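You operate a simulated robot arm through the tools that you are given. There is no shell and no other tool. Be economical: measure what you need, move in short steps, check, and stop when the job is done.

Carry out the task below with a simulated two-armed robot. There is one attempt and no reset: what you move stays moved.

## Task
Glue the short batten on top of the square block.
Fine: brush glue over the block's top and put the brush back; wind the clamp wheel back to free the batten, then lay it on the glue. Set down upright: flat brush. A coat counts when it lies all over at full strength: go over it till it gets no stronger.

It is judged by the outcome, as a careful person would: the job done as asked, and still so three seconds after it is handed in. It fails if anything else is knocked over, pushed out of place, dropped, spilled or broken.

## Robot
Two 7-joint arms with two-finger parallel grippers on one trunk, on a base that drives. Base frame: it is fixed to the floor where the robot stands at the start and does not move with it; the origin is under the middle of the robot, x ahead of it, y to its left, z up. Readings come in m, degrees, newtons and seconds.
The left shoulder is at the start at [0.05, 0.165, 1.205], the right one opposite. With the tool pointing down near the work surface each hand reaches from about 0.1 to 0.68 m from the robot's upright axis, wherever it stands, measured 20 degrees to its own side. Places, roughly: clamp wheel [1.1, 0.9, 0.8]; short batten [1, 1, 0.75]; square pad [0.5, 0, 0.9]. Payload 3.91 kg a hand.
The TCP of each hand is the grasp point between the finger pads, 0.03 m short of the fingertips. In the tool frame z runs along the fingers and y along their closing line. The gripper opens to 0.11 m. The fingers are 0.02 m wide and 0.01 m thick; the gripper's body (0.048 by 0.112 m) begins 0.055 m behind the TCP.
Orientation is that of the tool frame in the base frame, as [roll, pitch, yaw] about the fixed x, y, z axes, in that order (R = Rz(yaw) Ry(pitch) Rx(roll)). With the fingers straight down and closing along the base's y, the tool's x points along the base's -x, its y along +y and its z along -z.

## Interface
- The arms move only by the tool step_arm. It takes "left_deltas", "right_deltas" or both (then of equal length, played together; a hand with none holds still); each is a list of rows, each an object (a shift or turn left out is 0, a gripper value left out holds the last) with "linear": the shift along the tool's x, y, z in m, a list of three; "turn": the turn, a rotation vector about the tool's x, y, z in degrees, a list of three; "hand": the closure in counts, from 0 (fully open) to 255 (shut). In form: [{"linear": [tx, ty, tz], "turn": [wx, wy, wz], "hand": hand}, ...]. A call has 1 to 20 rows; each row shifts and turns the commanded pose from where the row before left it, along the tool's axes as they then stand. Each row takes 0.2 s and may step no farther than 0.05 m and 8.6 degrees from the row before; otherwise, or with a gripper value out of range, the whole call is refused. A pose out of reach is approached as far as the arm can. The call stops where the force on the tool passes 80 N (or 10 N more than at its start, if that is more) or the arm is blocked; 0.2 s more then pass. Each finger travels about 0.045 m/s and halts on what it meets, pressing with about 31 N; the grip force reading is that of the motor and also rises with nothing between the fingers. The clock runs only during rows and for 0.2 s after the last one: add rows that do not move to give the fingers time. It gives the time, the measured TCP pose, the force on the tool (base axes), the opening and the grip force at its end, in the units of the frame above (readings bear some noise), with the torque about the TCP (base axes, N m) and any sound that the robot's microphone picked up.
- Cameras (640 x 400 px; columns grow to the right, rows downward): "scene" is now at [0.1184, 0.0173, 1.3839]; the picture's right is [0.20, -0.98, 0.00], its down [-0.47, -0.10, -0.88] and it looks along [0.86, 0.18, -0.48] (base axes); focal length 276 px, centre (320, 200). "left" rides on the left gripper at [0.073, -0.017, -0.103] in its tool frame; the picture's right is [0.23, 0.97, 0.00], its down [-0.76, 0.18, -0.62] and it looks along [-0.61, 0.14, 0.78] (tool axes); focal length 222 px, centre (320, 200). "right" rides on the right gripper at [0.073, 0.017, -0.103] in its tool frame; the picture's right is [-0.23, 0.97, 0.00], its down [-0.76, -0.18, -0.62] and it looks along [-0.61, -0.14, 0.78] (tool axes); focal length 222 px, centre (320, 200). There is no depth. A picture from a camera that has moved, and an enlarged one, comes with that camera's place and axes in the base frame and with its lens.
- capture(camera): a new picture of that camera. The clock stands still meanwhile.
- lift_body(by): slides the trunk up (or, below 0, down) by that many m; the arms and the scene camera ride with it, the base frame stays. It gives what a move gives, with no picture.
- base_move(legs): drives the robot by 1 to 6 legs, each [ahead, left, turn to the left] in m, m and degrees, along the robot's own axes; the way and the turn of a leg run together, so that a leg with both is an arc; at most 1.5 m and 180 degrees a leg. The arms and the cameras ride along, it lands a little off, and it stops where it bumps. It gives what a move gives.
- turn_head(pan, tilt): turns the head with the scene camera to pan (to the left, within 80 degrees either way) and tilt (down, from -29 to 69), counted from straight ahead of the robot. It gives what a move gives.
- close_up(camera, box): a new picture of the part [left, top, right, bottom] of that camera's present view, enlarged. The clock stands still meanwhile.
- hand_in(): hands the job in; it is judged then, once.

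Work in short steps. Places have to be worked out from the pictures, the camera data and where the tool is seen: move nearer, look again, correct. Check each grasp and each placing, and mend what went wrong. You have 120 turns and 92 pictures in all, those below and enlarged ones among them. Open the grippers and draw the arms clear of the work before you hand the job in, unless the task says otherwise; then end with one line.

The tools are called by a JSON object that holds its "api" and its "payload". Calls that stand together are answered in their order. step_arm: Moves the arms, as the interface text tells. Its arguments: {"type":"object","properties":{"left_deltas":{"type":"array","items":{"type":"object","properties":{"linear":{"type":"array","items":{"type":"number"}},"turn":{"type":"array","items":{"type":"number"}},"hand":{"type":"number"}}}},"right_deltas":{"type":"array","items":{"type":"object","properties":{"linear":{"type":"array","items":{"type":"number"}},"turn":{"type":"array","items":{"type":"number"}},"hand":{"type":"number"}}}}},"required":[]} The other tools are called the same way: lift_body (by) slides the trunk up or down; base_move (legs) drives the base; turn_head (pan, tilt) turns the head that bears the scene camera; capture (camera) takes a picture; close_up (camera, box) takes an enlarged picture of a part of a camera's view; hand_in () hands the job in.

At the start:

```text
clock: 0.0
left_eef_pos: [0.4363, 0.2898, 1.2839]
left_ee_rot: [179.9, -0.1, -180.0]
left_force: [0.4, -1.2, 0.0]
left_wrist_torque: [0.03, 0.01, -0.01]
left_opening: 0.1099
left_gripper_force: 0.1
right_eef_pos: [0.4036, -0.106, 1.2341]
right_ee_rot: [180.0, 0.0, 179.9]
right_force: [0.3, -0.2, 0.2]
right_wrist_torque: [-0.02, -0.03, 0.0]
right_opening: 0.1098
right_gripper_force: 0.1
trunk travel left (down, up): [-0.425, 0.078]
robot x, y, heading: [-0.005, -0.0017, -0.1]
head pan, tilt: [11.6, 28.4]
```

scene: 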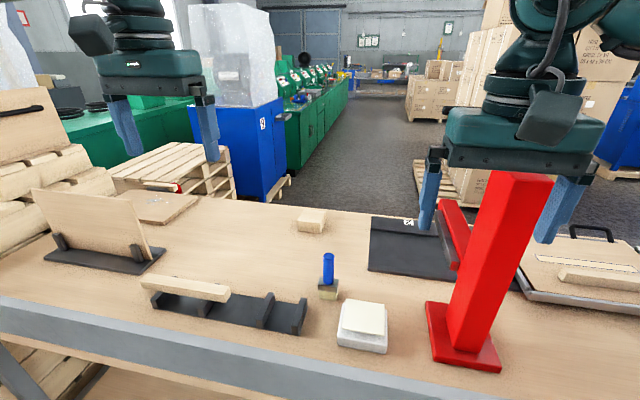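
right: 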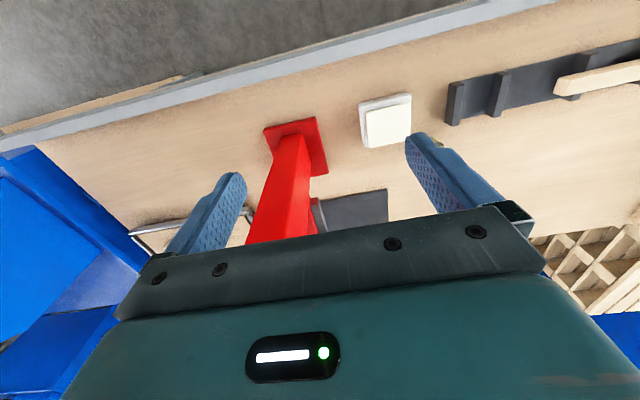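
left: 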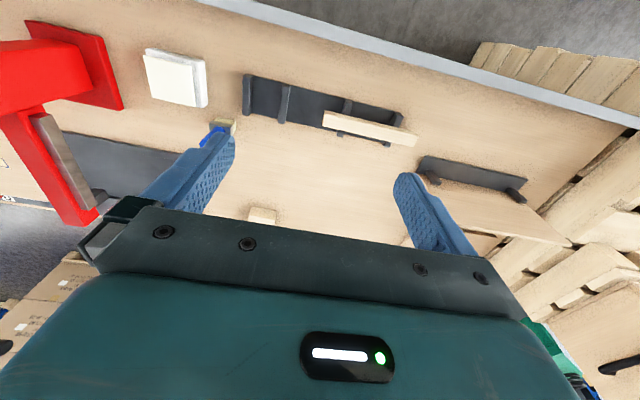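

The bench shows a blue-handled brush, a white pad and a small wooden block; the clamp must be off to the left. I turn the head to find it.

{"api": "turn_head", "payload": {"pan": 45, "tilt": 28}}

{"api": "close_up", "payload": {"camera": "scene", "box": [0, 0, 640, 400]}}

```text
clock: 1.0
left_eef_pos: [0.435, 0.2905, 1.2846]
left_ee_rot: [179.9, -0.1, -179.9]
left_force: [-0.2, 0.4, 0.4]
left_wrist_torque: [0.03, 0.02, -0.04]
left_opening: 0.11
left_gripper_force: 0.1
right_eef_pos: [0.4023, -0.1048, 1.2329]
right_ee_rot: [179.9, 0.1, 179.9]
right_force: [0.2, -0.2, 0.5]
right_wrist_torque: [0.01, -0.03, 0.01]
right_opening: 0.1098
right_gripper_force: 0.0
trunk travel left (down, up): [-0.425, 0.078]
robot x, y, heading: [-0.0026, 0.001, 0.0]
head pan, tilt: [45.0, 28.0]
```

```text
1.00 times, centred on (320, 200) of scene (not enlarged: the box is as wide or as high as the picture)
camera zoom: at [0.0938, 0.0633, 1.3846], right [0.71, -0.71, 0.0], down [-0.33, -0.33, -0.88], along [0.62, 0.62, -0.47], focal length 276 px, centre (320, 200)
```

zoom: 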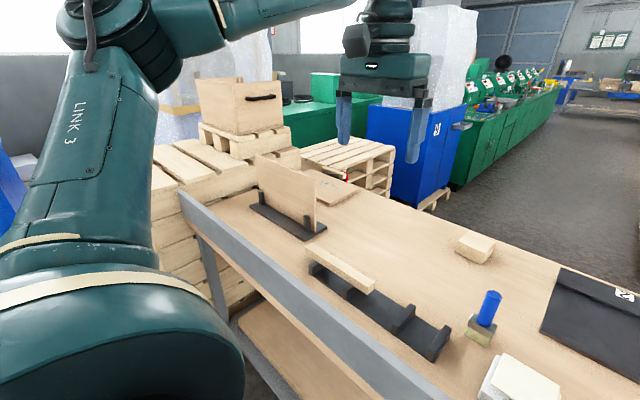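

Something red sits beyond the bench edge on the far pallet; I zoom in there, and at the bench items.

{"api": "close_up", "payload": {"camera": "scene", "box": [240, 120, 400, 220]}}

{"api": "close_up", "payload": {"camera": "scene", "box": [400, 200, 640, 400]}}

```text
4.00 times, centred on (320, 170) of scene
camera zoom: at [0.0938, 0.0633, 1.3846], right [0.71, -0.71, 0.0], down [-0.33, -0.33, -0.88], along [0.62, 0.62, -0.47], focal length 1105 px, centre (320, 320)
```

zoom: 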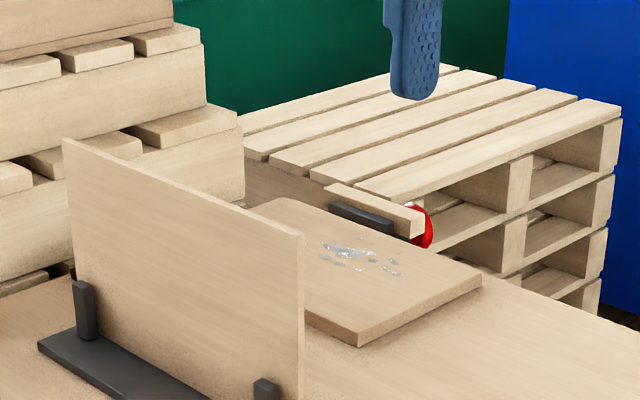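

```text
2.00 times, centred on (520, 300) of scene
camera zoom: at [0.0938, 0.0633, 1.3846], right [0.71, -0.71, 0.0], down [-0.33, -0.33, -0.88], along [0.62, 0.62, -0.47], focal length 552 px, centre (-80, 0)
```

zoom: 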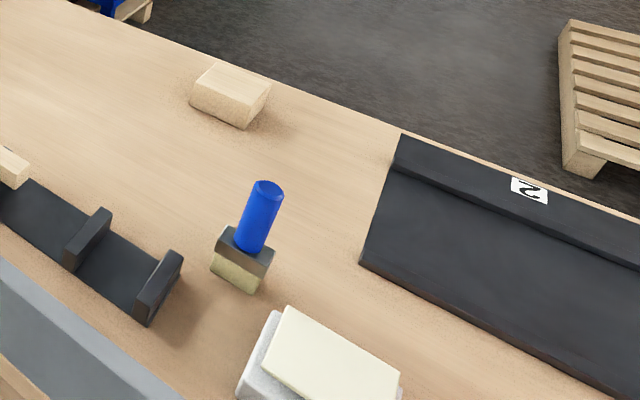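

The clamp is at the far edge of the bench, with the batten and a red wheel. I look down at the near bench items next.

{"api": "turn_head", "payload": {"pan": 10, "tilt": 42}}

{"api": "capture", "payload": {"camera": "scene"}}

{"api": "close_up", "payload": {"camera": "scene", "box": [260, 90, 420, 290]}}

```text
clock: 2.0
left_eef_pos: [0.4347, 0.2901, 1.2832]
left_ee_rot: [179.9, 0.0, -179.9]
left_force: [-0.6, 0.0, 0.2]
left_wrist_torque: [0.0, 0.05, 0.01]
left_opening: 0.11
left_gripper_force: 0.1
right_eef_pos: [0.4035, -0.107, 1.2338]
right_ee_rot: [180.0, 0.0, 180.0]
right_force: [0.0, 0.1, 0.9]
right_wrist_torque: [0.0, -0.01, 0.02]
right_opening: 0.1099
right_gripper_force: 0.0
trunk travel left (down, up): [-0.425, 0.078]
robot x, y, heading: [-0.0002, -0.003, -0.2]
head pan, tilt: [10.0, 42.0]
```

```text
85 pictures are left
camera scene: at [0.1115, 0.0135, 1.3632], right [0.17, -0.98, 0.0], down [-0.66, -0.12, -0.74], along [0.73, 0.13, -0.67], focal length 276 px, centre (320, 200)
```

scene: 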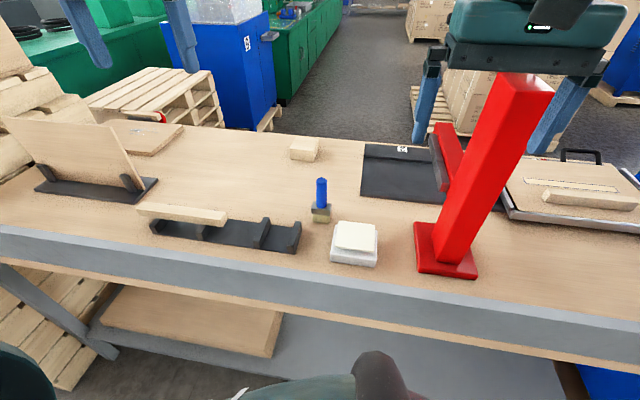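

```text
2.00 times, centred on (340, 190) of scene
camera zoom: at [0.1115, 0.0135, 1.3632], right [0.17, -0.98, 0.0], down [-0.66, -0.12, -0.74], along [0.73, 0.13, -0.67], focal length 552 px, centre (280, 220)
```

zoom: 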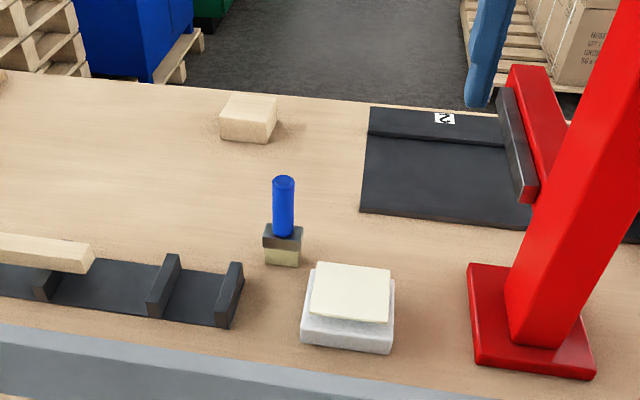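

Estimates: pad top about (0.52, 0.01, 0.88), brush (0.605, 0.10) standing to z≈0.97, block about (0.91, 0.205), and the red post stands to z≈1.22 near (0.55, -0.19). I raise the right hand clear and drive a bit left and then forward to bring the block within reach.

{"api": "step_arm", "payload": {"right_deltas": [{"linear": [0.03, 0, -0.04]}, {"linear": [0.03, 0, -0.04]}, {"linear": [0.03, 0, -0.04]}, {"linear": [0.03, 0, -0.04]}, {"linear": [0.0, 0, -0.04]}]}}

{"api": "base_move", "payload": {"legs": [[0, 0.12, 0], [0.12, 0, 0]]}}

{"api": "turn_head", "payload": {"pan": 0, "tilt": 60}}

{"api": "capture", "payload": {"camera": "scene"}}

```text
clock: 3.2
left_eef_pos: [0.4333, 0.2914, 1.2828]
left_ee_rot: [-179.9, 0.1, -179.9]
left_force: [0.4, 0.1, 0.8]
left_wrist_torque: [-0.02, -0.03, -0.03]
left_opening: 0.11
left_gripper_force: 0.0
right_eef_pos: [0.2787, -0.1062, 1.4351]
right_ee_rot: [-179.9, 0.1, 180.0]
right_force: [-0.6, 0.3, -0.3]
right_wrist_torque: [-0.02, 0.01, 0.0]
right_opening: 0.1098
right_gripper_force: 0.1
trunk travel left (down, up): [-0.425, 0.078]
robot x, y, heading: [-0.0026, 0.0, 0.2]
head pan, tilt: [10.0, 42.0]
```

```text
clock: 5.8
left_eef_pos: [0.5296, 0.409, 1.2829]
left_ee_rot: [179.9, -0.2, 179.9]
left_force: [0.0, -0.2, -0.3]
left_wrist_torque: [0.01, -0.02, 0.03]
left_opening: 0.1099
left_gripper_force: 0.0
right_eef_pos: [0.375, 0.0112, 1.4337]
right_ee_rot: [-180.0, 0.0, 179.5]
right_force: [-0.5, -0.2, -0.5]
right_wrist_torque: [0.05, -0.04, 0.01]
right_opening: 0.1099
right_gripper_force: 0.1
trunk travel left (down, up): [-0.425, 0.078]
robot x, y, heading: [0.0945, 0.1204, 0.1]
head pan, tilt: [10.0, 42.0]
stopped in leg 2: the robot was blocked; the commanded pose is now the measured one
```

```text
clock: 6.6
left_eef_pos: [0.5308, 0.4077, 1.2818]
left_ee_rot: [179.9, -0.2, 179.9]
left_force: [-0.1, 0.4, -0.3]
left_wrist_torque: [0.01, -0.02, -0.02]
left_opening: 0.11
left_gripper_force: 0.1
right_eef_pos: [0.3755, 0.0122, 1.4336]
right_ee_rot: [-180.0, -0.1, 179.6]
right_force: [-1.1, -0.5, -0.7]
right_wrist_torque: [0.02, -0.01, -0.02]
right_opening: 0.1101
right_gripper_force: 0.0
trunk travel left (down, up): [-0.425, 0.078]
robot x, y, heading: [0.0946, 0.1185, -0.3]
head pan, tilt: [0.0, 60.0]
```

```text
83 pictures are left
camera scene: at [0.1909, 0.1178, 1.3394], right [0.0, -1.0, 0.0], down [-0.87, 0.0, -0.5], along [0.5, 0.0, -0.87], focal length 276 px, centre (320, 200)
```

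scene: 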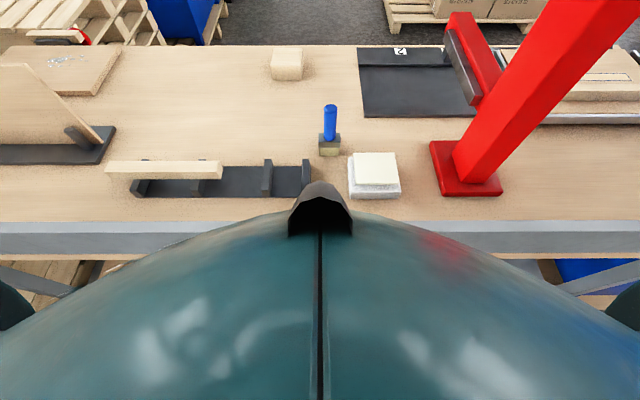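

The drive stopped against the bench at x≈0.095, so I'll use a tilted left hand for reach: gripper pitched forward about 45°, closing along y on the upright handle. I move the right arm aside and bring the left to a pre-grasp behind the brush.

{"api": "step_arm", "payload": {"right_deltas": [{"linear": [0, -0.045, 0]}, {"linear": [0, -0.045, 0]}, {"linear": [0, -0.045, 0]}, {"linear": [0, -0.045, 0]}, {"linear": [0, -0.02, 0]}]}}

{"api": "step_arm", "payload": {"left_deltas": [{"linear": [0.0054, -0.0346, 0.0268]}, {"linear": [0.0054, -0.0346, 0.0268]}, {"linear": [0.0054, -0.0346, 0.0268]}, {"linear": [0.0054, -0.0346, 0.0268]}, {"linear": [0.0054, -0.0346, 0.0268], "turn": [0, -7.5, 0]}, {"linear": [0.0054, -0.0346, 0.0268], "turn": [0, -7.5, 0]}, {"linear": [0.0054, -0.0346, 0.0168], "turn": [0, -7.5, 0]}, {"linear": [0.0054, -0.0346, 0.0068], "turn": [0, -7.5, 0]}, {"linear": [0.0054, -0.0346, 0.0], "turn": [0, -7.5, 0]}, {"turn": [0, -7.5, 0]}]}}

{"api": "capture", "payload": {"camera": "left"}}

{"api": "capture", "payload": {"camera": "scene"}}

```text
clock: 7.8
left_eef_pos: [0.5321, 0.4076, 1.2836]
left_ee_rot: [180.0, -0.2, 179.9]
left_force: [-0.2, 0.7, -0.7]
left_wrist_torque: [-0.01, 0.0, -0.02]
left_opening: 0.1102
left_gripper_force: 0.0
right_eef_pos: [0.4063, -0.1562, 1.3799]
right_ee_rot: [179.8, 0.0, 179.6]
right_force: [-0.4, 1.0, -0.8]
right_wrist_torque: [-0.01, 0.02, 0.01]
right_opening: 0.1098
right_gripper_force: 0.0
right hand out of reach, approached as far as the arm can: row 2, 3, 4, 5
trunk travel left (down, up): [-0.425, 0.078]
robot x, y, heading: [0.0954, 0.1236, -0.2]
head pan, tilt: [0.0, 60.0]
```

```text
clock: 10.0
left_eef_pos: [0.4853, 0.2017, 1.1221]
left_ee_rot: [-179.6, 34.4, 180.0]
left_force: [-0.3, -0.5, -0.3]
left_wrist_torque: [-0.02, -0.02, 0.01]
left_opening: 0.1101
left_gripper_force: 0.0
left hand out of reach, approached as far as the arm can: row 6, 7, 8, 9
right_eef_pos: [0.4063, -0.1552, 1.3805]
right_ee_rot: [179.9, -0.1, 179.6]
right_force: [0.5, 0.1, -0.2]
right_wrist_torque: [-0.03, -0.05, 0.01]
right_opening: 0.1099
right_gripper_force: 0.1
trunk travel left (down, up): [-0.425, 0.078]
robot x, y, heading: [0.0962, 0.1188, -0.0]
head pan, tilt: [0.0, 60.0]
```

```text
82 pictures are left
camera left: at [0.3678, 0.1847, 1.1666], right [-0.18, 0.97, -0.13], down [0.28, 0.18, 0.94], along [0.94, 0.14, -0.3], focal length 222 px, centre (320, 200)
```

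left: 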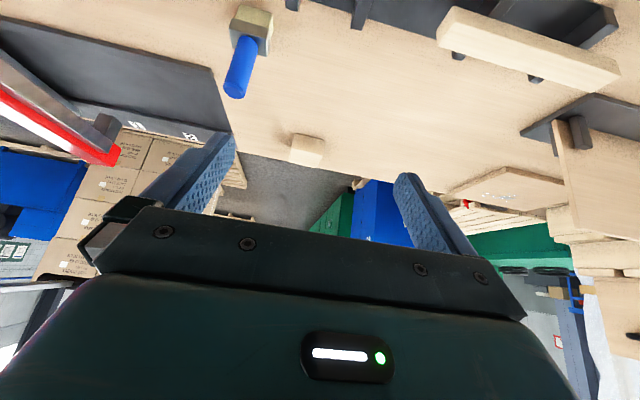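

```text
81 pictures are left
camera scene: at [0.1913, 0.1179, 1.3393], right [0.0, -1.0, 0.0], down [-0.87, 0.0, -0.5], along [0.5, 0.0, -0.87], focal length 276 px, centre (320, 200)
```

scene: 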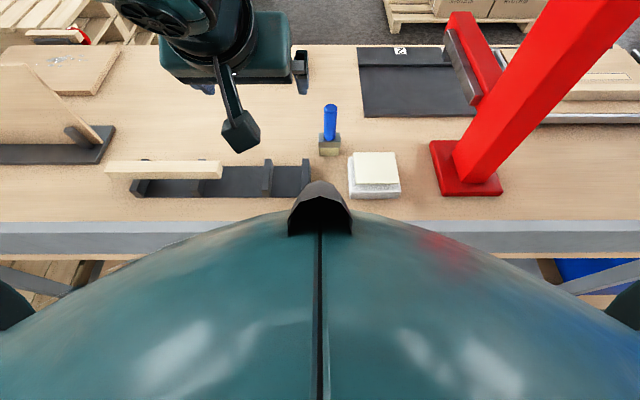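

The tilted pose too near the body is out of reach. I back the base off to get room for the tilted hand, then see what pose I get.

{"api": "base_move", "payload": {"legs": [[-0.15, 0, 0], [0, -0.12, 0]]}}

{"api": "step_arm", "payload": {"left_deltas": [{"turn": [0, -3.5, 0]}, {"turn": [0, -3.5, 0]}, {"turn": [0, -3.5, 0]}, {"turn": [0, 0, 0]}]}}

```text
clock: 12.7
left_eef_pos: [0.3324, 0.0819, 1.1213]
left_ee_rot: [-179.8, 34.3, 179.6]
left_force: [-0.1, -0.1, -0.3]
left_wrist_torque: [0.02, -0.01, 0.0]
left_opening: 0.1097
left_gripper_force: 0.0
right_eef_pos: [0.2514, -0.2747, 1.3804]
right_ee_rot: [179.8, 0.0, 179.3]
right_force: [1.3, -0.8, 0.9]
right_wrist_torque: [-0.01, -0.05, -0.01]
right_opening: 0.1102
right_gripper_force: 0.1
trunk travel left (down, up): [-0.425, 0.078]
robot x, y, heading: [-0.0573, 0.0005, -0.5]
head pan, tilt: [0.0, 60.0]
```

```text
clock: 13.7
left_eef_pos: [0.333, 0.0884, 1.1225]
left_ee_rot: [-179.5, 44.7, 179.7]
left_force: [-0.1, 0.0, 0.2]
left_wrist_torque: [-0.01, 0.04, -0.02]
left_opening: 0.11
left_gripper_force: 0.1
left hand out of reach, approached as far as the arm can: row 3
right_eef_pos: [0.2519, -0.2729, 1.3806]
right_ee_rot: [179.9, 0.0, 179.3]
right_force: [-0.4, -0.4, -0.2]
right_wrist_torque: [0.01, 0.0, -0.04]
right_opening: 0.1101
right_gripper_force: 0.2
trunk travel left (down, up): [-0.425, 0.078]
robot x, y, heading: [-0.0598, 0.0007, -0.5]
head pan, tilt: [0.0, 60.0]
```

Now the hand is pitched 45° at (0.333, 0.088, 1.12). I advance to a pre-grasp about 0.1 m short of the brush and look.

{"api": "step_arm", "payload": {"left_deltas": [{"linear": [-0.0118, 0.0018, 0.042]}, {"linear": [-0.0118, 0.0018, 0.042]}, {"linear": [-0.0118, 0.0018, 0.042]}, {"linear": [-0.0118, 0.0018, 0.042]}, {"linear": [-0.0118, 0.0018, 0.042]}, {}]}}

{"api": "capture", "payload": {"camera": "left"}}

{"api": "turn_head", "payload": {"pan": 10, "tilt": 42}}

{"api": "capture", "payload": {"camera": "scene"}}

```text
clock: 15.1
left_eef_pos: [0.5053, 0.143, 1.0357]
left_ee_rot: [-179.8, 44.8, 179.7]
left_force: [-0.1, -1.2, 0.0]
left_wrist_torque: [0.01, -0.03, 0.02]
left_opening: 0.1097
left_gripper_force: 0.1
left hand out of reach, approached as far as the arm can: row 3, 4, 5
right_eef_pos: [0.2521, -0.273, 1.3808]
right_ee_rot: [179.8, -0.1, 179.3]
right_force: [-0.3, -0.1, 0.3]
right_wrist_torque: [-0.01, 0.0, 0.0]
right_opening: 0.1101
right_gripper_force: 0.1
trunk travel left (down, up): [-0.425, 0.078]
robot x, y, heading: [-0.0574, 0.0051, -0.5]
head pan, tilt: [0.0, 60.0]
```

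```text
80 pictures are left
camera left: at [0.3803, 0.1276, 1.0589], right [-0.15, 0.97, -0.16], down [0.1, 0.18, 0.98], along [0.98, 0.13, -0.13], focal length 222 px, centre (320, 200)
```

left: 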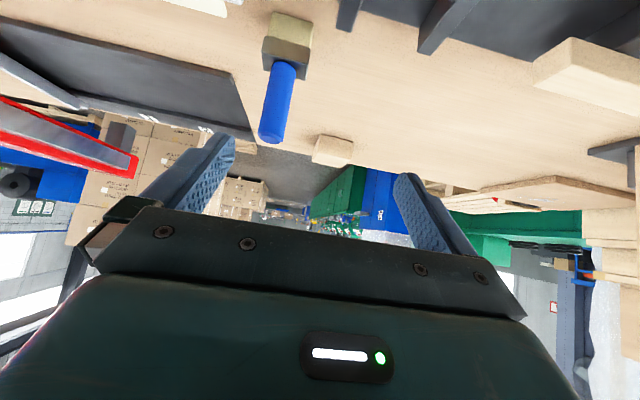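

```text
clock: 15.9
left_eef_pos: [0.5043, 0.143, 1.0373]
left_ee_rot: [-179.7, 44.7, 179.7]
left_force: [-0.3, 0.5, -0.4]
left_wrist_torque: [0.01, -0.02, 0.02]
left_opening: 0.1102
left_gripper_force: 0.0
right_eef_pos: [0.2523, -0.2734, 1.381]
right_ee_rot: [179.9, 0.0, 179.4]
right_force: [-0.2, 0.4, -0.1]
right_wrist_torque: [-0.01, -0.01, 0.0]
right_opening: 0.11
right_gripper_force: 0.0
trunk travel left (down, up): [-0.425, 0.078]
robot x, y, heading: [-0.0562, 0.0055, -0.5]
head pan, tilt: [10.0, 42.0]
```

```text
79 pictures are left
camera scene: at [0.0538, 0.0151, 1.3631], right [0.17, -0.99, 0.0], down [-0.66, -0.11, -0.74], along [0.73, 0.12, -0.67], focal length 276 px, centre (320, 200)
```

scene: 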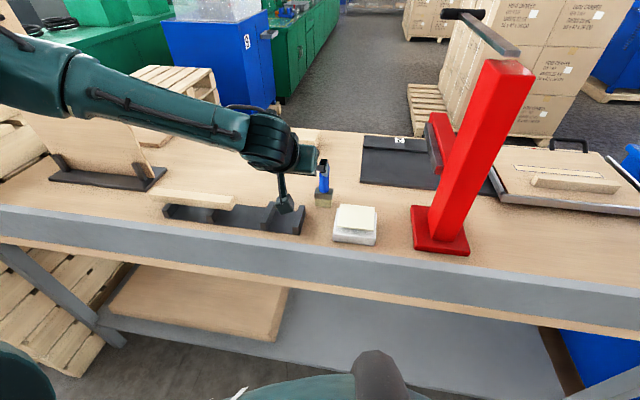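

The wrist runs into limits so near the middle line; I shift the base to the right so the brush lies more to the left arm's own side, and retry.

{"api": "base_move", "payload": {"legs": [[0, -0.15, 0]]}}

{"api": "step_arm", "payload": {"left_deltas": [{"linear": [0, 0.035, 0]}, {"linear": [0, 0.035, 0]}, {"linear": [0, 0.032, 0]}, {}]}}

{"api": "capture", "payload": {"camera": "left"}}

```text
clock: 17.8
left_eef_pos: [0.5033, -0.007, 1.037]
left_ee_rot: [-179.8, 44.6, 179.4]
left_force: [0.1, 0.7, -0.1]
left_wrist_torque: [0.02, -0.04, -0.01]
left_opening: 0.11
left_gripper_force: 0.1
right_eef_pos: [0.248, -0.4211, 1.3804]
right_ee_rot: [179.9, -0.1, 179.0]
right_force: [1.3, 0.1, -0.3]
right_wrist_torque: [0.0, 0.0, -0.02]
right_opening: 0.1097
right_gripper_force: 0.1
trunk travel left (down, up): [-0.425, 0.078]
robot x, y, heading: [-0.0606, -0.1451, -0.5]
head pan, tilt: [10.0, 42.0]
```

```text
clock: 18.8
left_eef_pos: [0.5018, 0.0958, 1.0357]
left_ee_rot: [-179.7, 44.7, 179.5]
left_force: [0.0, 0.8, 0.9]
left_wrist_torque: [-0.01, 0.01, -0.02]
left_opening: 0.1101
left_gripper_force: 0.0
right_eef_pos: [0.2483, -0.4227, 1.3816]
right_ee_rot: [179.8, -0.1, 179.0]
right_force: [-0.1, 0.5, -0.1]
right_wrist_torque: [0.0, 0.0, 0.01]
right_opening: 0.1102
right_gripper_force: 0.1
trunk travel left (down, up): [-0.425, 0.078]
robot x, y, heading: [-0.057, -0.145, -0.9]
head pan, tilt: [10.0, 42.0]
```

```text
78 pictures are left
camera left: at [0.3779, 0.0807, 1.0584], right [-0.15, 0.98, -0.16], down [0.11, 0.18, 0.98], along [0.98, 0.13, -0.13], focal length 222 px, centre (320, 200)
```

left: 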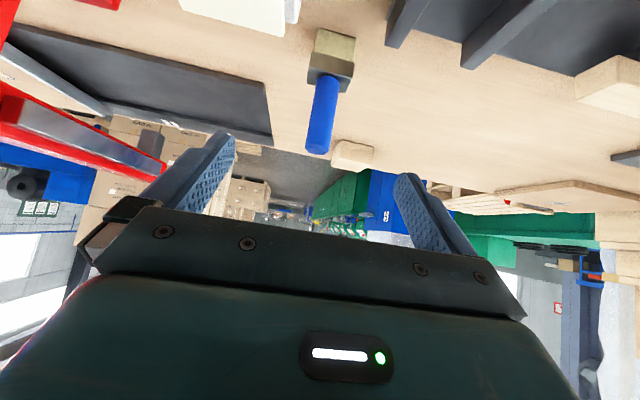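

Handle fixed at about (0.603, 0.097), z 0.895–0.973. I advance along the tool axis to TCP (0.603, 0.097, 0.945).

{"api": "step_arm", "payload": {"left_deltas": [{"linear": [-0.002, 0, 0.034]}, {"linear": [-0.002, 0, 0.034]}, {"linear": [-0.002, 0, 0.034]}, {"linear": [-0.001, 0.001, 0.034]}, {}]}}

{"api": "capture", "payload": {"camera": "left"}}

{"api": "close_up", "payload": {"camera": "scene", "box": [220, 100, 420, 260]}}

```text
clock: 20.0
left_eef_pos: [0.5766, 0.1128, 0.9715]
left_ee_rot: [-179.5, 44.7, 179.3]
left_force: [-0.2, -0.1, -0.2]
left_wrist_torque: [0.02, 0.01, -0.03]
left_opening: 0.1098
left_gripper_force: 0.1
left hand out of reach, approached as far as the arm can: row 3, 4
right_eef_pos: [0.2484, -0.4208, 1.3807]
right_ee_rot: [179.9, 0.0, 179.0]
right_force: [0.1, -0.1, 0.8]
right_wrist_torque: [0.02, -0.02, 0.01]
right_opening: 0.1101
right_gripper_force: 0.0
trunk travel left (down, up): [-0.425, 0.078]
robot x, y, heading: [-0.0613, -0.1437, -0.6]
head pan, tilt: [10.0, 42.0]
```

```text
77 pictures are left
camera left: at [0.4526, 0.0983, 0.9948], right [-0.15, 0.98, -0.16], down [0.11, 0.18, 0.98], along [0.98, 0.13, -0.13], focal length 222 px, centre (320, 200)
```

left: 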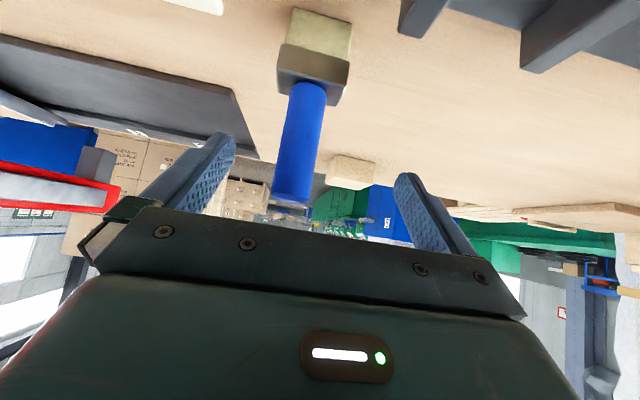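

```text
2.50 times, centred on (320, 180) of scene
camera zoom: at [0.0523, -0.132, 1.3632], right [0.16, -0.99, 0.0], down [-0.66, -0.11, -0.74], along [0.73, 0.12, -0.67], focal length 690 px, centre (320, 250)
```

zoom: 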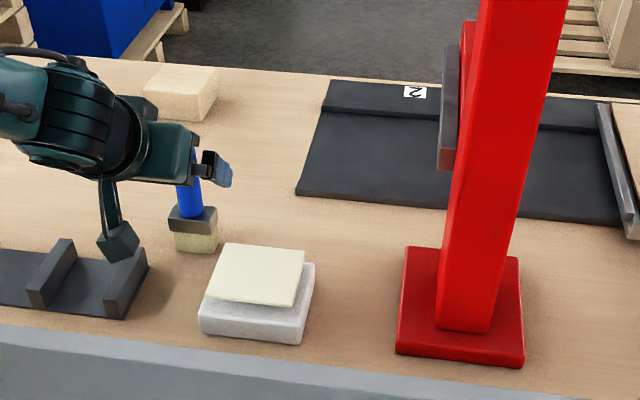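

Still short of reach at the present shoulder height. I retreat along the tool axis, lower the trunk, and try again to see how far a lower shoulder reaches.

{"api": "step_arm", "payload": {"left_deltas": [{"linear": [0, 0, -0.045]}, {"linear": [0, 0, -0.045]}, {"linear": [-0.03, 0, -0.03]}, {"linear": [-0.03, 0, -0.03]}, {"linear": [-0.03, 0, -0.03]}]}}

{"api": "lift_body", "payload": {"by": -0.2}}

```text
clock: 21.2
left_eef_pos: [0.5133, 0.1153, 1.1631]
left_ee_rot: [-179.7, 44.7, 179.3]
left_force: [-0.5, 0.3, -0.6]
left_wrist_torque: [-0.01, 0.0, 0.02]
left_opening: 0.1099
left_gripper_force: 0.0
right_eef_pos: [0.2483, -0.4208, 1.3813]
right_ee_rot: [179.9, 0.1, 179.1]
right_force: [0.4, -0.4, 0.4]
right_wrist_torque: [-0.02, -0.01, -0.01]
right_opening: 0.11
right_gripper_force: 0.2
trunk travel left (down, up): [-0.425, 0.078]
robot x, y, heading: [-0.0572, -0.1446, -0.8]
head pan, tilt: [10.0, 42.0]
```

```text
clock: 23.4
left_eef_pos: [0.5152, 0.1163, 0.9617]
left_ee_rot: [-179.7, 44.7, 179.4]
left_force: [-1.2, -0.6, 0.6]
left_wrist_torque: [0.0, -0.02, 0.03]
left_opening: 0.1099
left_gripper_force: 0.1
right_eef_pos: [0.248, -0.4208, 1.1811]
right_ee_rot: [-180.0, -0.1, 179.0]
right_force: [-0.1, 0.2, -0.5]
right_wrist_torque: [-0.03, 0.02, -0.04]
right_opening: 0.11
right_gripper_force: 0.1
trunk travel left (down, up): [-0.225, 0.278]
robot x, y, heading: [-0.0634, -0.1427, -0.8]
head pan, tilt: [10.0, 42.0]
```

Shoulder now lower; I approach horizontally to the handle at (0.603, 0.097, 0.945).

{"api": "step_arm", "payload": {"left_deltas": [{"linear": [0, -0.019, 0]}, {"linear": [-0.0167, 0, 0.0248]}, {"linear": [-0.0167, 0, 0.0248]}, {"linear": [-0.0167, 0, 0.0248]}, {}]}}

{"api": "capture", "payload": {"camera": "left"}}

```text
clock: 24.6
left_eef_pos: [0.6, 0.0976, 0.9455]
left_ee_rot: [-179.7, 44.8, 179.4]
left_force: [0.2, -0.5, 0.7]
left_wrist_torque: [0.02, 0.03, -0.02]
left_opening: 0.1099
left_gripper_force: 0.1
right_eef_pos: [0.2487, -0.4208, 1.1806]
right_ee_rot: [179.9, 0.0, 179.0]
right_force: [-0.2, 0.2, 0.0]
right_wrist_torque: [-0.02, -0.01, 0.0]
right_opening: 0.11
right_gripper_force: 0.1
trunk travel left (down, up): [-0.225, 0.278]
robot x, y, heading: [-0.0576, -0.1469, -0.8]
head pan, tilt: [10.0, 42.0]
```

```text
75 pictures are left
camera left: at [0.4761, 0.0826, 0.9675], right [-0.15, 0.98, -0.16], down [0.11, 0.18, 0.98], along [0.98, 0.13, -0.13], focal length 222 px, centre (320, 200)
```

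left: 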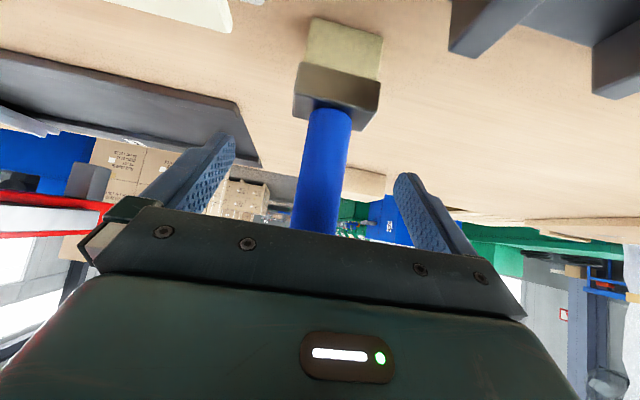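

The hand straddles the handle nicely; I close the gripper.

{"api": "step_arm", "payload": {"left_deltas": [{"hand": 255}, {"hand": 255}, {"hand": 255}, {"hand": 255}, {"hand": 255}, {"hand": 255}, {"hand": 255}]}}

{"api": "capture", "payload": {"camera": "left"}}

```text
clock: 26.2
left_eef_pos: [0.6008, 0.098, 0.9455]
left_ee_rot: [-179.8, 44.7, 179.3]
left_force: [-0.2, -0.3, -0.7]
left_wrist_torque: [0.05, -0.01, 0.02]
left_opening: 0.0247
left_gripper_force: 31.4
right_eef_pos: [0.2484, -0.4205, 1.1808]
right_ee_rot: [179.9, 0.0, 179.0]
right_force: [-0.1, -0.6, 0.5]
right_wrist_torque: [0.0, -0.03, -0.02]
right_opening: 0.1101
right_gripper_force: 0.0
trunk travel left (down, up): [-0.225, 0.278]
robot x, y, heading: [-0.0589, -0.1424, -0.6]
head pan, tilt: [10.0, 42.0]
```

```text
74 pictures are left
camera left: at [0.476, 0.0828, 0.9675], right [-0.15, 0.98, -0.16], down [0.11, 0.18, 0.98], along [0.98, 0.13, -0.13], focal length 222 px, centre (320, 200)
```

left: 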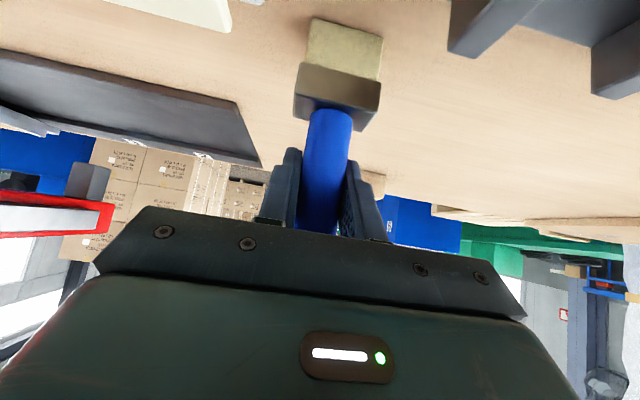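

Grasp holds at 0.0247 opening. I lift 0.1 m and carry the brush over the pad centre (0.519, 0.007).

{"api": "step_arm", "payload": {"left_deltas": [{"linear": [-0.024, 0, -0.024]}, {"linear": [-0.024, 0, -0.024]}, {"linear": [-0.024, 0, -0.024]}, {"linear": [0.0194, -0.03, -0.0194]}, {"linear": [0.0194, -0.03, -0.0194]}, {"linear": [0.0194, -0.031, -0.0194]}, {}]}}

{"api": "capture", "payload": {"camera": "left"}}

{"api": "close_up", "payload": {"camera": "scene", "box": [160, 60, 400, 210]}}

```text
clock: 27.8
left_eef_pos: [0.5193, 0.007, 1.0456]
left_ee_rot: [-179.6, 44.7, 179.4]
left_force: [-0.2, 0.2, -0.5]
left_wrist_torque: [0.02, 0.04, 0.01]
left_opening: 0.0248
left_gripper_force: 30.9
right_eef_pos: [0.2489, -0.4208, 1.1815]
right_ee_rot: [179.9, -0.1, 179.0]
right_force: [0.9, 0.5, 0.2]
right_wrist_torque: [0.01, -0.01, -0.02]
right_opening: 0.1098
right_gripper_force: 0.0
trunk travel left (down, up): [-0.225, 0.278]
robot x, y, heading: [-0.0614, -0.1461, -0.7]
head pan, tilt: [10.0, 42.0]
```

```text
73 pictures are left
camera left: at [0.3948, -0.0088, 1.0688], right [-0.15, 0.98, -0.16], down [0.11, 0.18, 0.98], along [0.98, 0.13, -0.13], focal length 222 px, centre (320, 200)
```

left: 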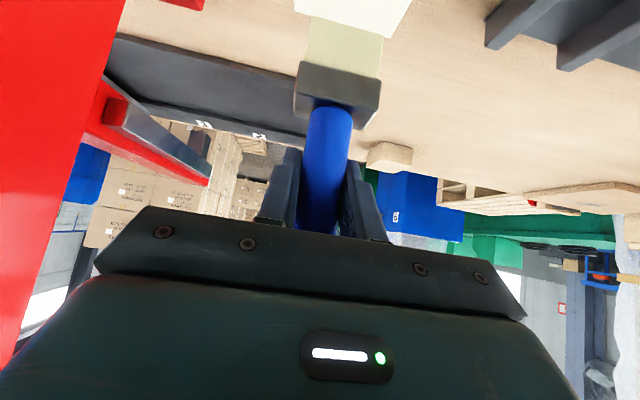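

```text
2.67 times, centred on (280, 135) of scene
camera zoom: at [0.0524, -0.1318, 1.1631], right [0.16, -0.99, 0.0], down [-0.66, -0.11, -0.74], along [0.73, 0.12, -0.67], focal length 736 px, centre (427, 373)
```

zoom: 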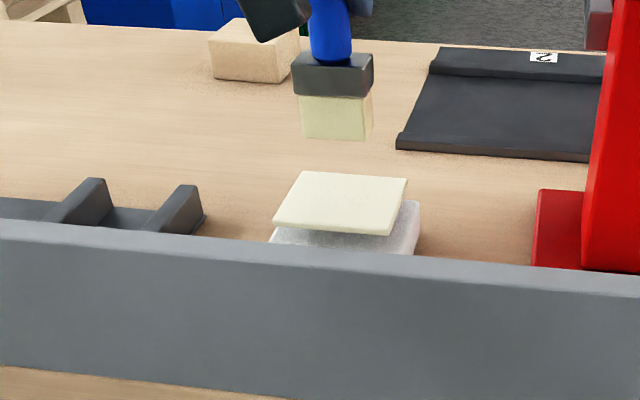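

Brush hangs right over the pad. I lower it until contact, watching the force.

{"api": "step_arm", "payload": {"left_deltas": [{"linear": [0.021, 0.003, 0.021]}, {"linear": [0.021, 0.002, 0.021]}, {"linear": [0.004, 0, 0.004]}, {}]}}

{"api": "step_arm", "payload": {"left_deltas": [{"linear": [0.0021, 0, 0.0021]}, {}]}}

{"api": "close_up", "payload": {"camera": "scene", "box": [160, 60, 400, 210]}}

```text
clock: 28.8
left_eef_pos: [0.5177, 0.0111, 0.9843]
left_ee_rot: [-179.6, 45.3, 179.5]
left_force: [0.1, 0.6, 15.2]
left_wrist_torque: [0.3, 0.04, 0.01]
left_opening: 0.0247
left_gripper_force: 30.9
right_eef_pos: [0.2486, -0.4217, 1.1812]
right_ee_rot: [179.9, 0.0, 179.0]
right_force: [-0.6, -0.3, 0.9]
right_wrist_torque: [0.01, -0.02, 0.03]
right_opening: 0.11
right_gripper_force: 0.0
trunk travel left (down, up): [-0.225, 0.278]
robot x, y, heading: [-0.0571, -0.1414, -0.6]
head pan, tilt: [10.0, 42.0]
```

```text
clock: 29.4
left_eef_pos: [0.518, 0.01, 0.984]
left_ee_rot: [-179.6, 45.4, 179.4]
left_force: [2.4, 2.8, 29.0]
left_wrist_torque: [0.51, -0.05, 0.0]
left_opening: 0.0247
left_gripper_force: 31.3
right_eef_pos: [0.2459, -0.4212, 1.1818]
right_ee_rot: [179.9, 0.2, 179.0]
right_force: [0.3, 0.3, -0.2]
right_wrist_torque: [-0.01, 0.01, -0.03]
right_opening: 0.1101
right_gripper_force: 0.0
trunk travel left (down, up): [-0.225, 0.278]
robot x, y, heading: [-0.0575, -0.1445, -0.8]
head pan, tilt: [10.0, 42.0]
```

```text
2.67 times, centred on (280, 135) of scene
camera zoom: at [0.0502, -0.1322, 1.1637], right [0.16, -0.99, 0.0], down [-0.66, -0.11, -0.74], along [0.74, 0.12, -0.67], focal length 736 px, centre (427, 373)
```

zoom: 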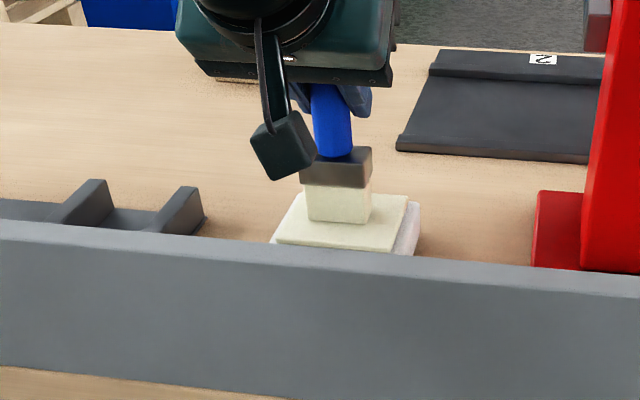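

Contact made (29 N). I lift the brush and check the bristles for glue.

{"api": "step_arm", "payload": {"left_deltas": [{"linear": [-0.025, 0, -0.025]}, {"linear": [-0.025, 0, -0.025]}, {"linear": [-0.025, 0, -0.025]}, {"linear": [-0.025, 0, -0.025]}]}}

{"api": "close_up", "payload": {"camera": "left", "box": [240, 0, 440, 125]}}

{"api": "base_move", "payload": {"legs": [[0, 0.14, 0], [0.13, 0, 0]]}}

```text
clock: 30.4
left_eef_pos: [0.5214, 0.0122, 1.1211]
left_ee_rot: [-179.6, 44.7, 179.4]
left_force: [-0.1, 0.6, -1.6]
left_wrist_torque: [0.03, -0.01, 0.03]
left_opening: 0.0248
left_gripper_force: 31.2
right_eef_pos: [0.2497, -0.4212, 1.1817]
right_ee_rot: [179.9, -0.2, 179.0]
right_force: [0.3, 0.0, 0.6]
right_wrist_torque: [0.0, 0.02, -0.02]
right_opening: 0.1102
right_gripper_force: 0.1
trunk travel left (down, up): [-0.225, 0.278]
robot x, y, heading: [-0.0584, -0.1431, -0.8]
head pan, tilt: [10.0, 42.0]
```

```text
3.20 times, centred on (340, 62) of left
camera zoom: at [0.3979, -0.0033, 1.144], right [-0.15, 0.98, -0.16], down [0.11, 0.18, 0.98], along [0.98, 0.13, -0.13], focal length 711 px, centre (256, 640)
```

zoom: 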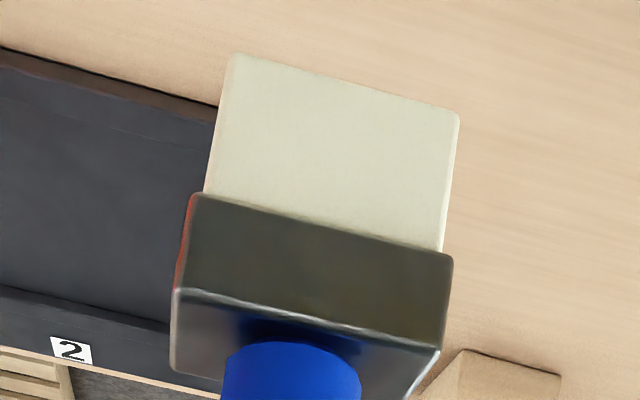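

```text
clock: 33.1
left_eef_pos: [0.6513, 0.1491, 1.1207]
left_ee_rot: [-179.7, 44.7, 179.5]
left_force: [-0.4, -1.8, -0.3]
left_wrist_torque: [0.01, 0.0, 0.02]
left_opening: 0.0251
left_gripper_force: 31.6
right_eef_pos: [0.3795, -0.285, 1.1802]
right_ee_rot: [179.9, -0.1, 179.1]
right_force: [0.4, 0.0, 0.3]
right_wrist_torque: [0.0, 0.0, 0.02]
right_opening: 0.11
right_gripper_force: 0.0
trunk travel left (down, up): [-0.225, 0.278]
robot x, y, heading: [0.07, -0.0063, -0.5]
head pan, tilt: [10.0, 42.0]
```

Bristles have turned paler — loaded. Base is now at x=0.07; I reach forward over the block while lowering slightly.

{"api": "step_arm", "payload": {"left_deltas": [{"linear": [-0.0192, 0.009, 0.0334]}, {"linear": [-0.0192, 0.009, 0.0334]}, {"linear": [-0.0192, 0.009, 0.0334]}, {"linear": [-0.0192, 0.009, 0.0334]}, {"linear": [-0.0192, 0.009, 0.0334]}, {"linear": [-0.0192, 0.009, 0.0334]}, {}]}}

{"api": "capture", "payload": {"camera": "left"}}

{"api": "capture", "payload": {"camera": "scene"}}

```text
clock: 34.7
left_eef_pos: [0.7585, 0.2279, 1.061]
left_ee_rot: [-179.6, 44.8, 179.4]
left_force: [-0.1, 0.3, -0.9]
left_wrist_torque: [0.0, 0.02, 0.02]
left_opening: 0.0251
left_gripper_force: 31.1
left hand out of reach, approached as far as the arm can: row 1, 2, 3, 4, 5, 6
right_eef_pos: [0.3783, -0.2842, 1.1795]
right_ee_rot: [180.0, -0.2, 179.1]
right_force: [0.3, 0.1, 0.9]
right_wrist_torque: [-0.01, 0.03, -0.03]
right_opening: 0.1101
right_gripper_force: 0.1
trunk travel left (down, up): [-0.225, 0.278]
robot x, y, heading: [0.069, -0.0086, -0.7]
head pan, tilt: [10.0, 42.0]
```

```text
69 pictures are left
camera left: at [0.6343, 0.2117, 1.0831], right [-0.15, 0.98, -0.16], down [0.1, 0.18, 0.98], along [0.98, 0.13, -0.13], focal length 222 px, centre (320, 200)
```

left: 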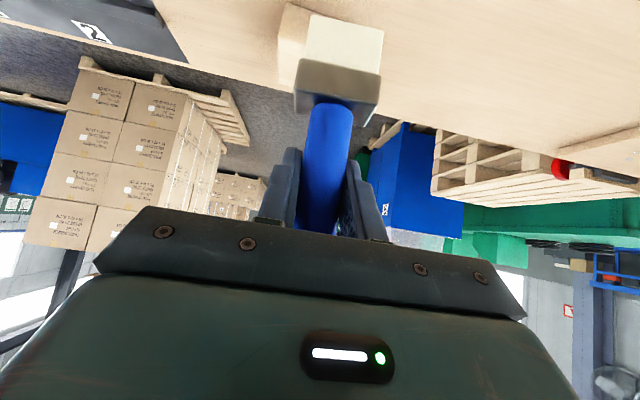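

```text
68 pictures are left
camera scene: at [0.1825, 0.0051, 1.1631], right [0.16, -0.99, 0.0], down [-0.66, -0.11, -0.74], along [0.73, 0.12, -0.67], focal length 276 px, centre (320, 200)
```

scene: 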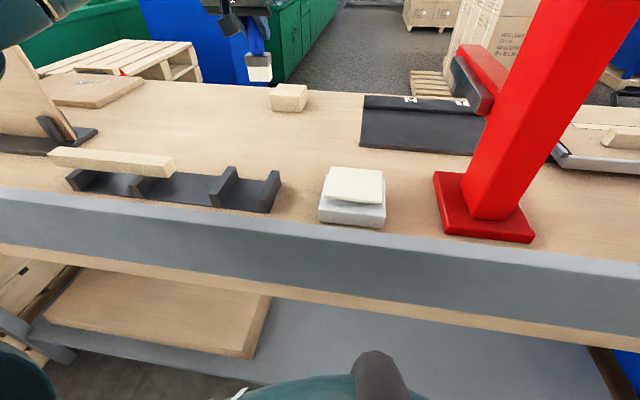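

Even tilted, the reach ends 0.15 m short, so the block has to be worked from the far side (also needed for the clamp). I draw the arm in and up, and look for a way round the bench.

{"api": "step_arm", "payload": {"left_deltas": [{"linear": [0, 0, -0.045]}, {"linear": [0, 0, -0.045]}, {"linear": [0, 0, -0.045]}, {"linear": [0, 0, -0.045]}]}}

{"api": "turn_head", "payload": {"pan": -75, "tilt": 22}}

{"api": "capture", "payload": {"camera": "scene"}}

{"api": "turn_head", "payload": {"pan": 75, "tilt": 22}}

{"api": "capture", "payload": {"camera": "scene"}}

```text
clock: 35.7
left_eef_pos: [0.6298, 0.2272, 1.1898]
left_ee_rot: [-179.6, 44.7, 179.6]
left_force: [0.1, 0.4, -0.5]
left_wrist_torque: [0.03, 0.03, 0.01]
left_opening: 0.0249
left_gripper_force: 31.0
right_eef_pos: [0.3782, -0.2852, 1.1811]
right_ee_rot: [180.0, 0.0, 179.2]
right_force: [-0.7, -0.6, -0.3]
right_wrist_torque: [-0.01, 0.03, 0.02]
right_opening: 0.1101
right_gripper_force: 0.1
trunk travel left (down, up): [-0.225, 0.278]
robot x, y, heading: [0.0704, -0.008, -1.0]
head pan, tilt: [10.0, 42.0]
```

```text
clock: 37.3
left_eef_pos: [0.6313, 0.2268, 1.1891]
left_ee_rot: [-179.7, 44.7, 179.5]
left_force: [0.8, 0.1, -1.0]
left_wrist_torque: [-0.02, 0.0, 0.01]
left_opening: 0.025
left_gripper_force: 31.3
right_eef_pos: [0.3785, -0.2842, 1.1811]
right_ee_rot: [179.9, -0.1, 179.1]
right_force: [-0.5, -0.3, 0.3]
right_wrist_torque: [0.01, -0.01, -0.01]
right_opening: 0.11
right_gripper_force: 0.0
trunk travel left (down, up): [-0.225, 0.278]
robot x, y, heading: [0.0674, -0.0115, -0.7]
head pan, tilt: [-75.0, 22.0]
```

```text
67 pictures are left
camera scene: at [0.1228, -0.0984, 1.1942], right [-0.97, -0.25, 0.0], down [-0.09, 0.36, -0.93], along [0.23, -0.9, -0.37], focal length 276 px, centre (320, 200)
```

scene: 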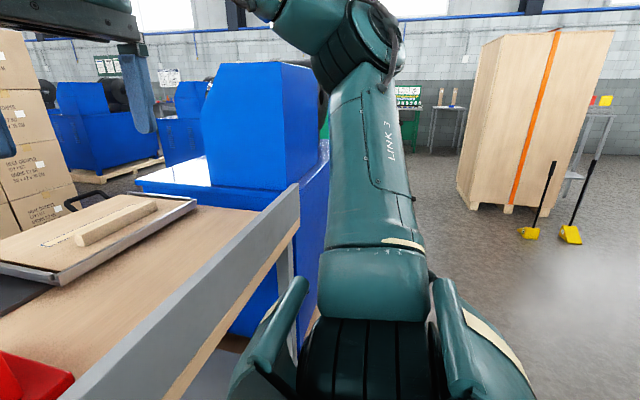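

```text
clock: 39.7
left_eef_pos: [0.6311, 0.2262, 1.1894]
left_ee_rot: [-179.7, 44.7, 179.5]
left_force: [-0.3, -0.6, -1.1]
left_wrist_torque: [0.01, 0.0, 0.02]
left_opening: 0.0254
left_gripper_force: 31.3
right_eef_pos: [0.3778, -0.2837, 1.1819]
right_ee_rot: [180.0, 0.0, 179.1]
right_force: [-0.3, 0.6, 0.3]
right_wrist_torque: [-0.02, 0.01, 0.01]
right_opening: 0.1101
right_gripper_force: 0.0
trunk travel left (down, up): [-0.225, 0.278]
robot x, y, heading: [0.074, -0.0064, -0.4]
head pan, tilt: [75.0, 22.0]
```

```text
66 pictures are left
camera scene: at [0.125, 0.0808, 1.1943], right [0.96, -0.27, 0.0], down [-0.1, -0.36, -0.93], along [0.25, 0.89, -0.37], focal length 276 px, centre (320, 200)
```

scene: 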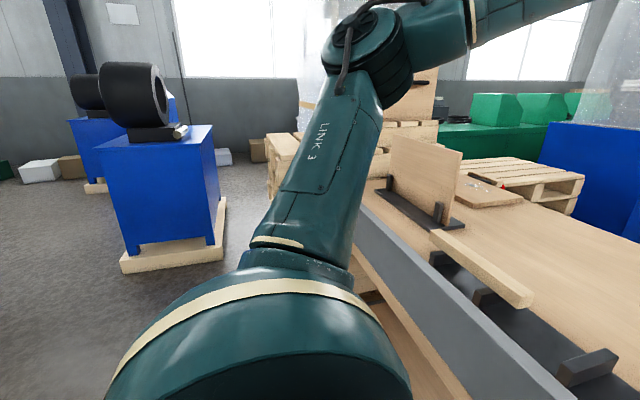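

The right end of the bench (y≈-1.06) is followed by a big blue machine; beyond it the floor seems open. I back off, turn right and look along that way.

{"api": "base_move", "payload": {"legs": [[-0.45, 0, 0], [0, 0, -90]]}}

{"api": "turn_head", "payload": {"pan": 20, "tilt": 20}}

{"api": "capture", "payload": {"camera": "scene"}}

```text
clock: 46.2
left_eef_pos: [-0.1323, -0.5558, 1.1898]
left_ee_rot: [-179.7, 44.7, 91.8]
left_force: [-0.3, -0.1, -1.6]
left_wrist_torque: [-0.02, -0.02, 0.0]
left_opening: 0.0251
left_gripper_force: 31.2
right_eef_pos: [-0.6537, -0.3236, 1.1807]
right_ee_rot: [179.9, -0.1, 91.4]
right_force: [0.7, 0.0, 0.1]
right_wrist_torque: [0.02, 0.0, 0.0]
right_opening: 0.1101
right_gripper_force: 0.1
trunk travel left (down, up): [-0.225, 0.278]
robot x, y, heading: [-0.3899, -0.0029, -88.5]
head pan, tilt: [75.0, 22.0]
```

```text
clock: 47.5
left_eef_pos: [-0.1326, -0.555, 1.19]
left_ee_rot: [-179.6, 44.7, 91.8]
left_force: [0.7, -0.2, -1.6]
left_wrist_torque: [0.02, 0.0, 0.0]
left_opening: 0.0256
left_gripper_force: 31.9
right_eef_pos: [-0.6532, -0.3244, 1.1815]
right_ee_rot: [179.9, 0.0, 91.4]
right_force: [0.5, 0.1, -0.1]
right_wrist_torque: [-0.03, -0.05, 0.01]
right_opening: 0.11
right_gripper_force: 0.0
trunk travel left (down, up): [-0.225, 0.278]
robot x, y, heading: [-0.3898, -0.007, -88.2]
head pan, tilt: [20.0, 20.0]
```

```text
65 pictures are left
camera scene: at [-0.3535, -0.122, 1.1975], right [-0.93, -0.37, 0.0], down [-0.13, 0.32, -0.94], along [0.35, -0.87, -0.34], focal length 276 px, centre (320, 200)
```

scene: 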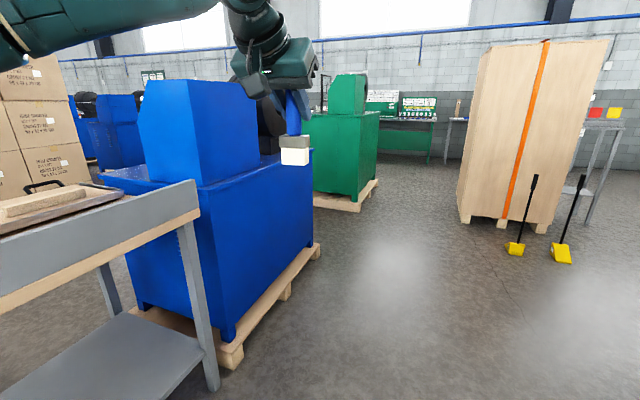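

The gap past the blue machine looks tight (other machine behind it). I turn round to check the left way.

{"api": "base_move", "payload": {"legs": [[0, 0, 90], [0, 0, 90]]}}

{"api": "turn_head", "payload": {"pan": -15, "tilt": 20}}

{"api": "capture", "payload": {"camera": "scene"}}

```text
clock: 55.4
left_eef_pos: [-0.622, 0.555, 1.189]
left_ee_rot: [-179.6, 44.7, -90.5]
left_force: [0.5, -0.5, -1.0]
left_wrist_torque: [0.0, 0.0, 0.01]
left_opening: 0.0253
left_gripper_force: 31.3
right_eef_pos: [-0.112, 0.3034, 1.1811]
right_ee_rot: [179.9, 0.0, -90.8]
right_force: [0.1, -0.1, 0.6]
right_wrist_torque: [0.04, -0.02, 0.0]
right_opening: 0.11
right_gripper_force: 0.0
trunk travel left (down, up): [-0.225, 0.278]
robot x, y, heading: [-0.3854, -0.0035, 89.3]
head pan, tilt: [20.0, 20.0]
```

```text
clock: 56.4
left_eef_pos: [-0.6217, 0.5551, 1.1886]
left_ee_rot: [-179.6, 44.8, -90.5]
left_force: [0.3, 0.0, -0.1]
left_wrist_torque: [-0.01, -0.02, 0.0]
left_opening: 0.0253
left_gripper_force: 30.8
right_eef_pos: [-0.1123, 0.3033, 1.1808]
right_ee_rot: [179.9, -0.1, -90.9]
right_force: [0.3, -0.4, 0.8]
right_wrist_torque: [0.01, 0.03, 0.0]
right_opening: 0.1101
right_gripper_force: 0.0
trunk travel left (down, up): [-0.225, 0.278]
robot x, y, heading: [-0.3917, -0.0082, 89.4]
head pan, tilt: [-15.0, 20.0]
```

```text
64 pictures are left
camera scene: at [-0.3633, 0.1129, 1.1975], right [0.96, -0.27, 0.0], down [-0.09, -0.33, -0.94], along [0.25, 0.9, -0.34], focal length 276 px, centre (320, 200)
```

scene: 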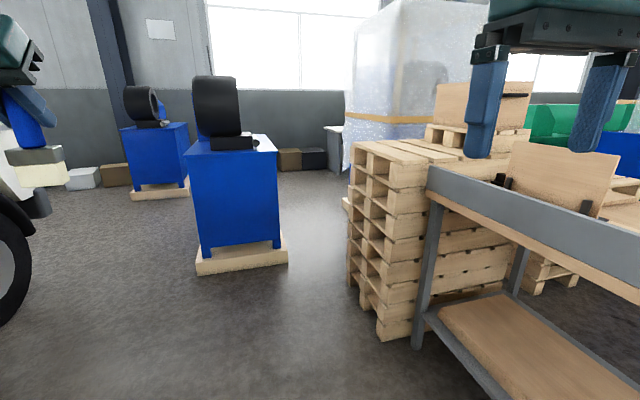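

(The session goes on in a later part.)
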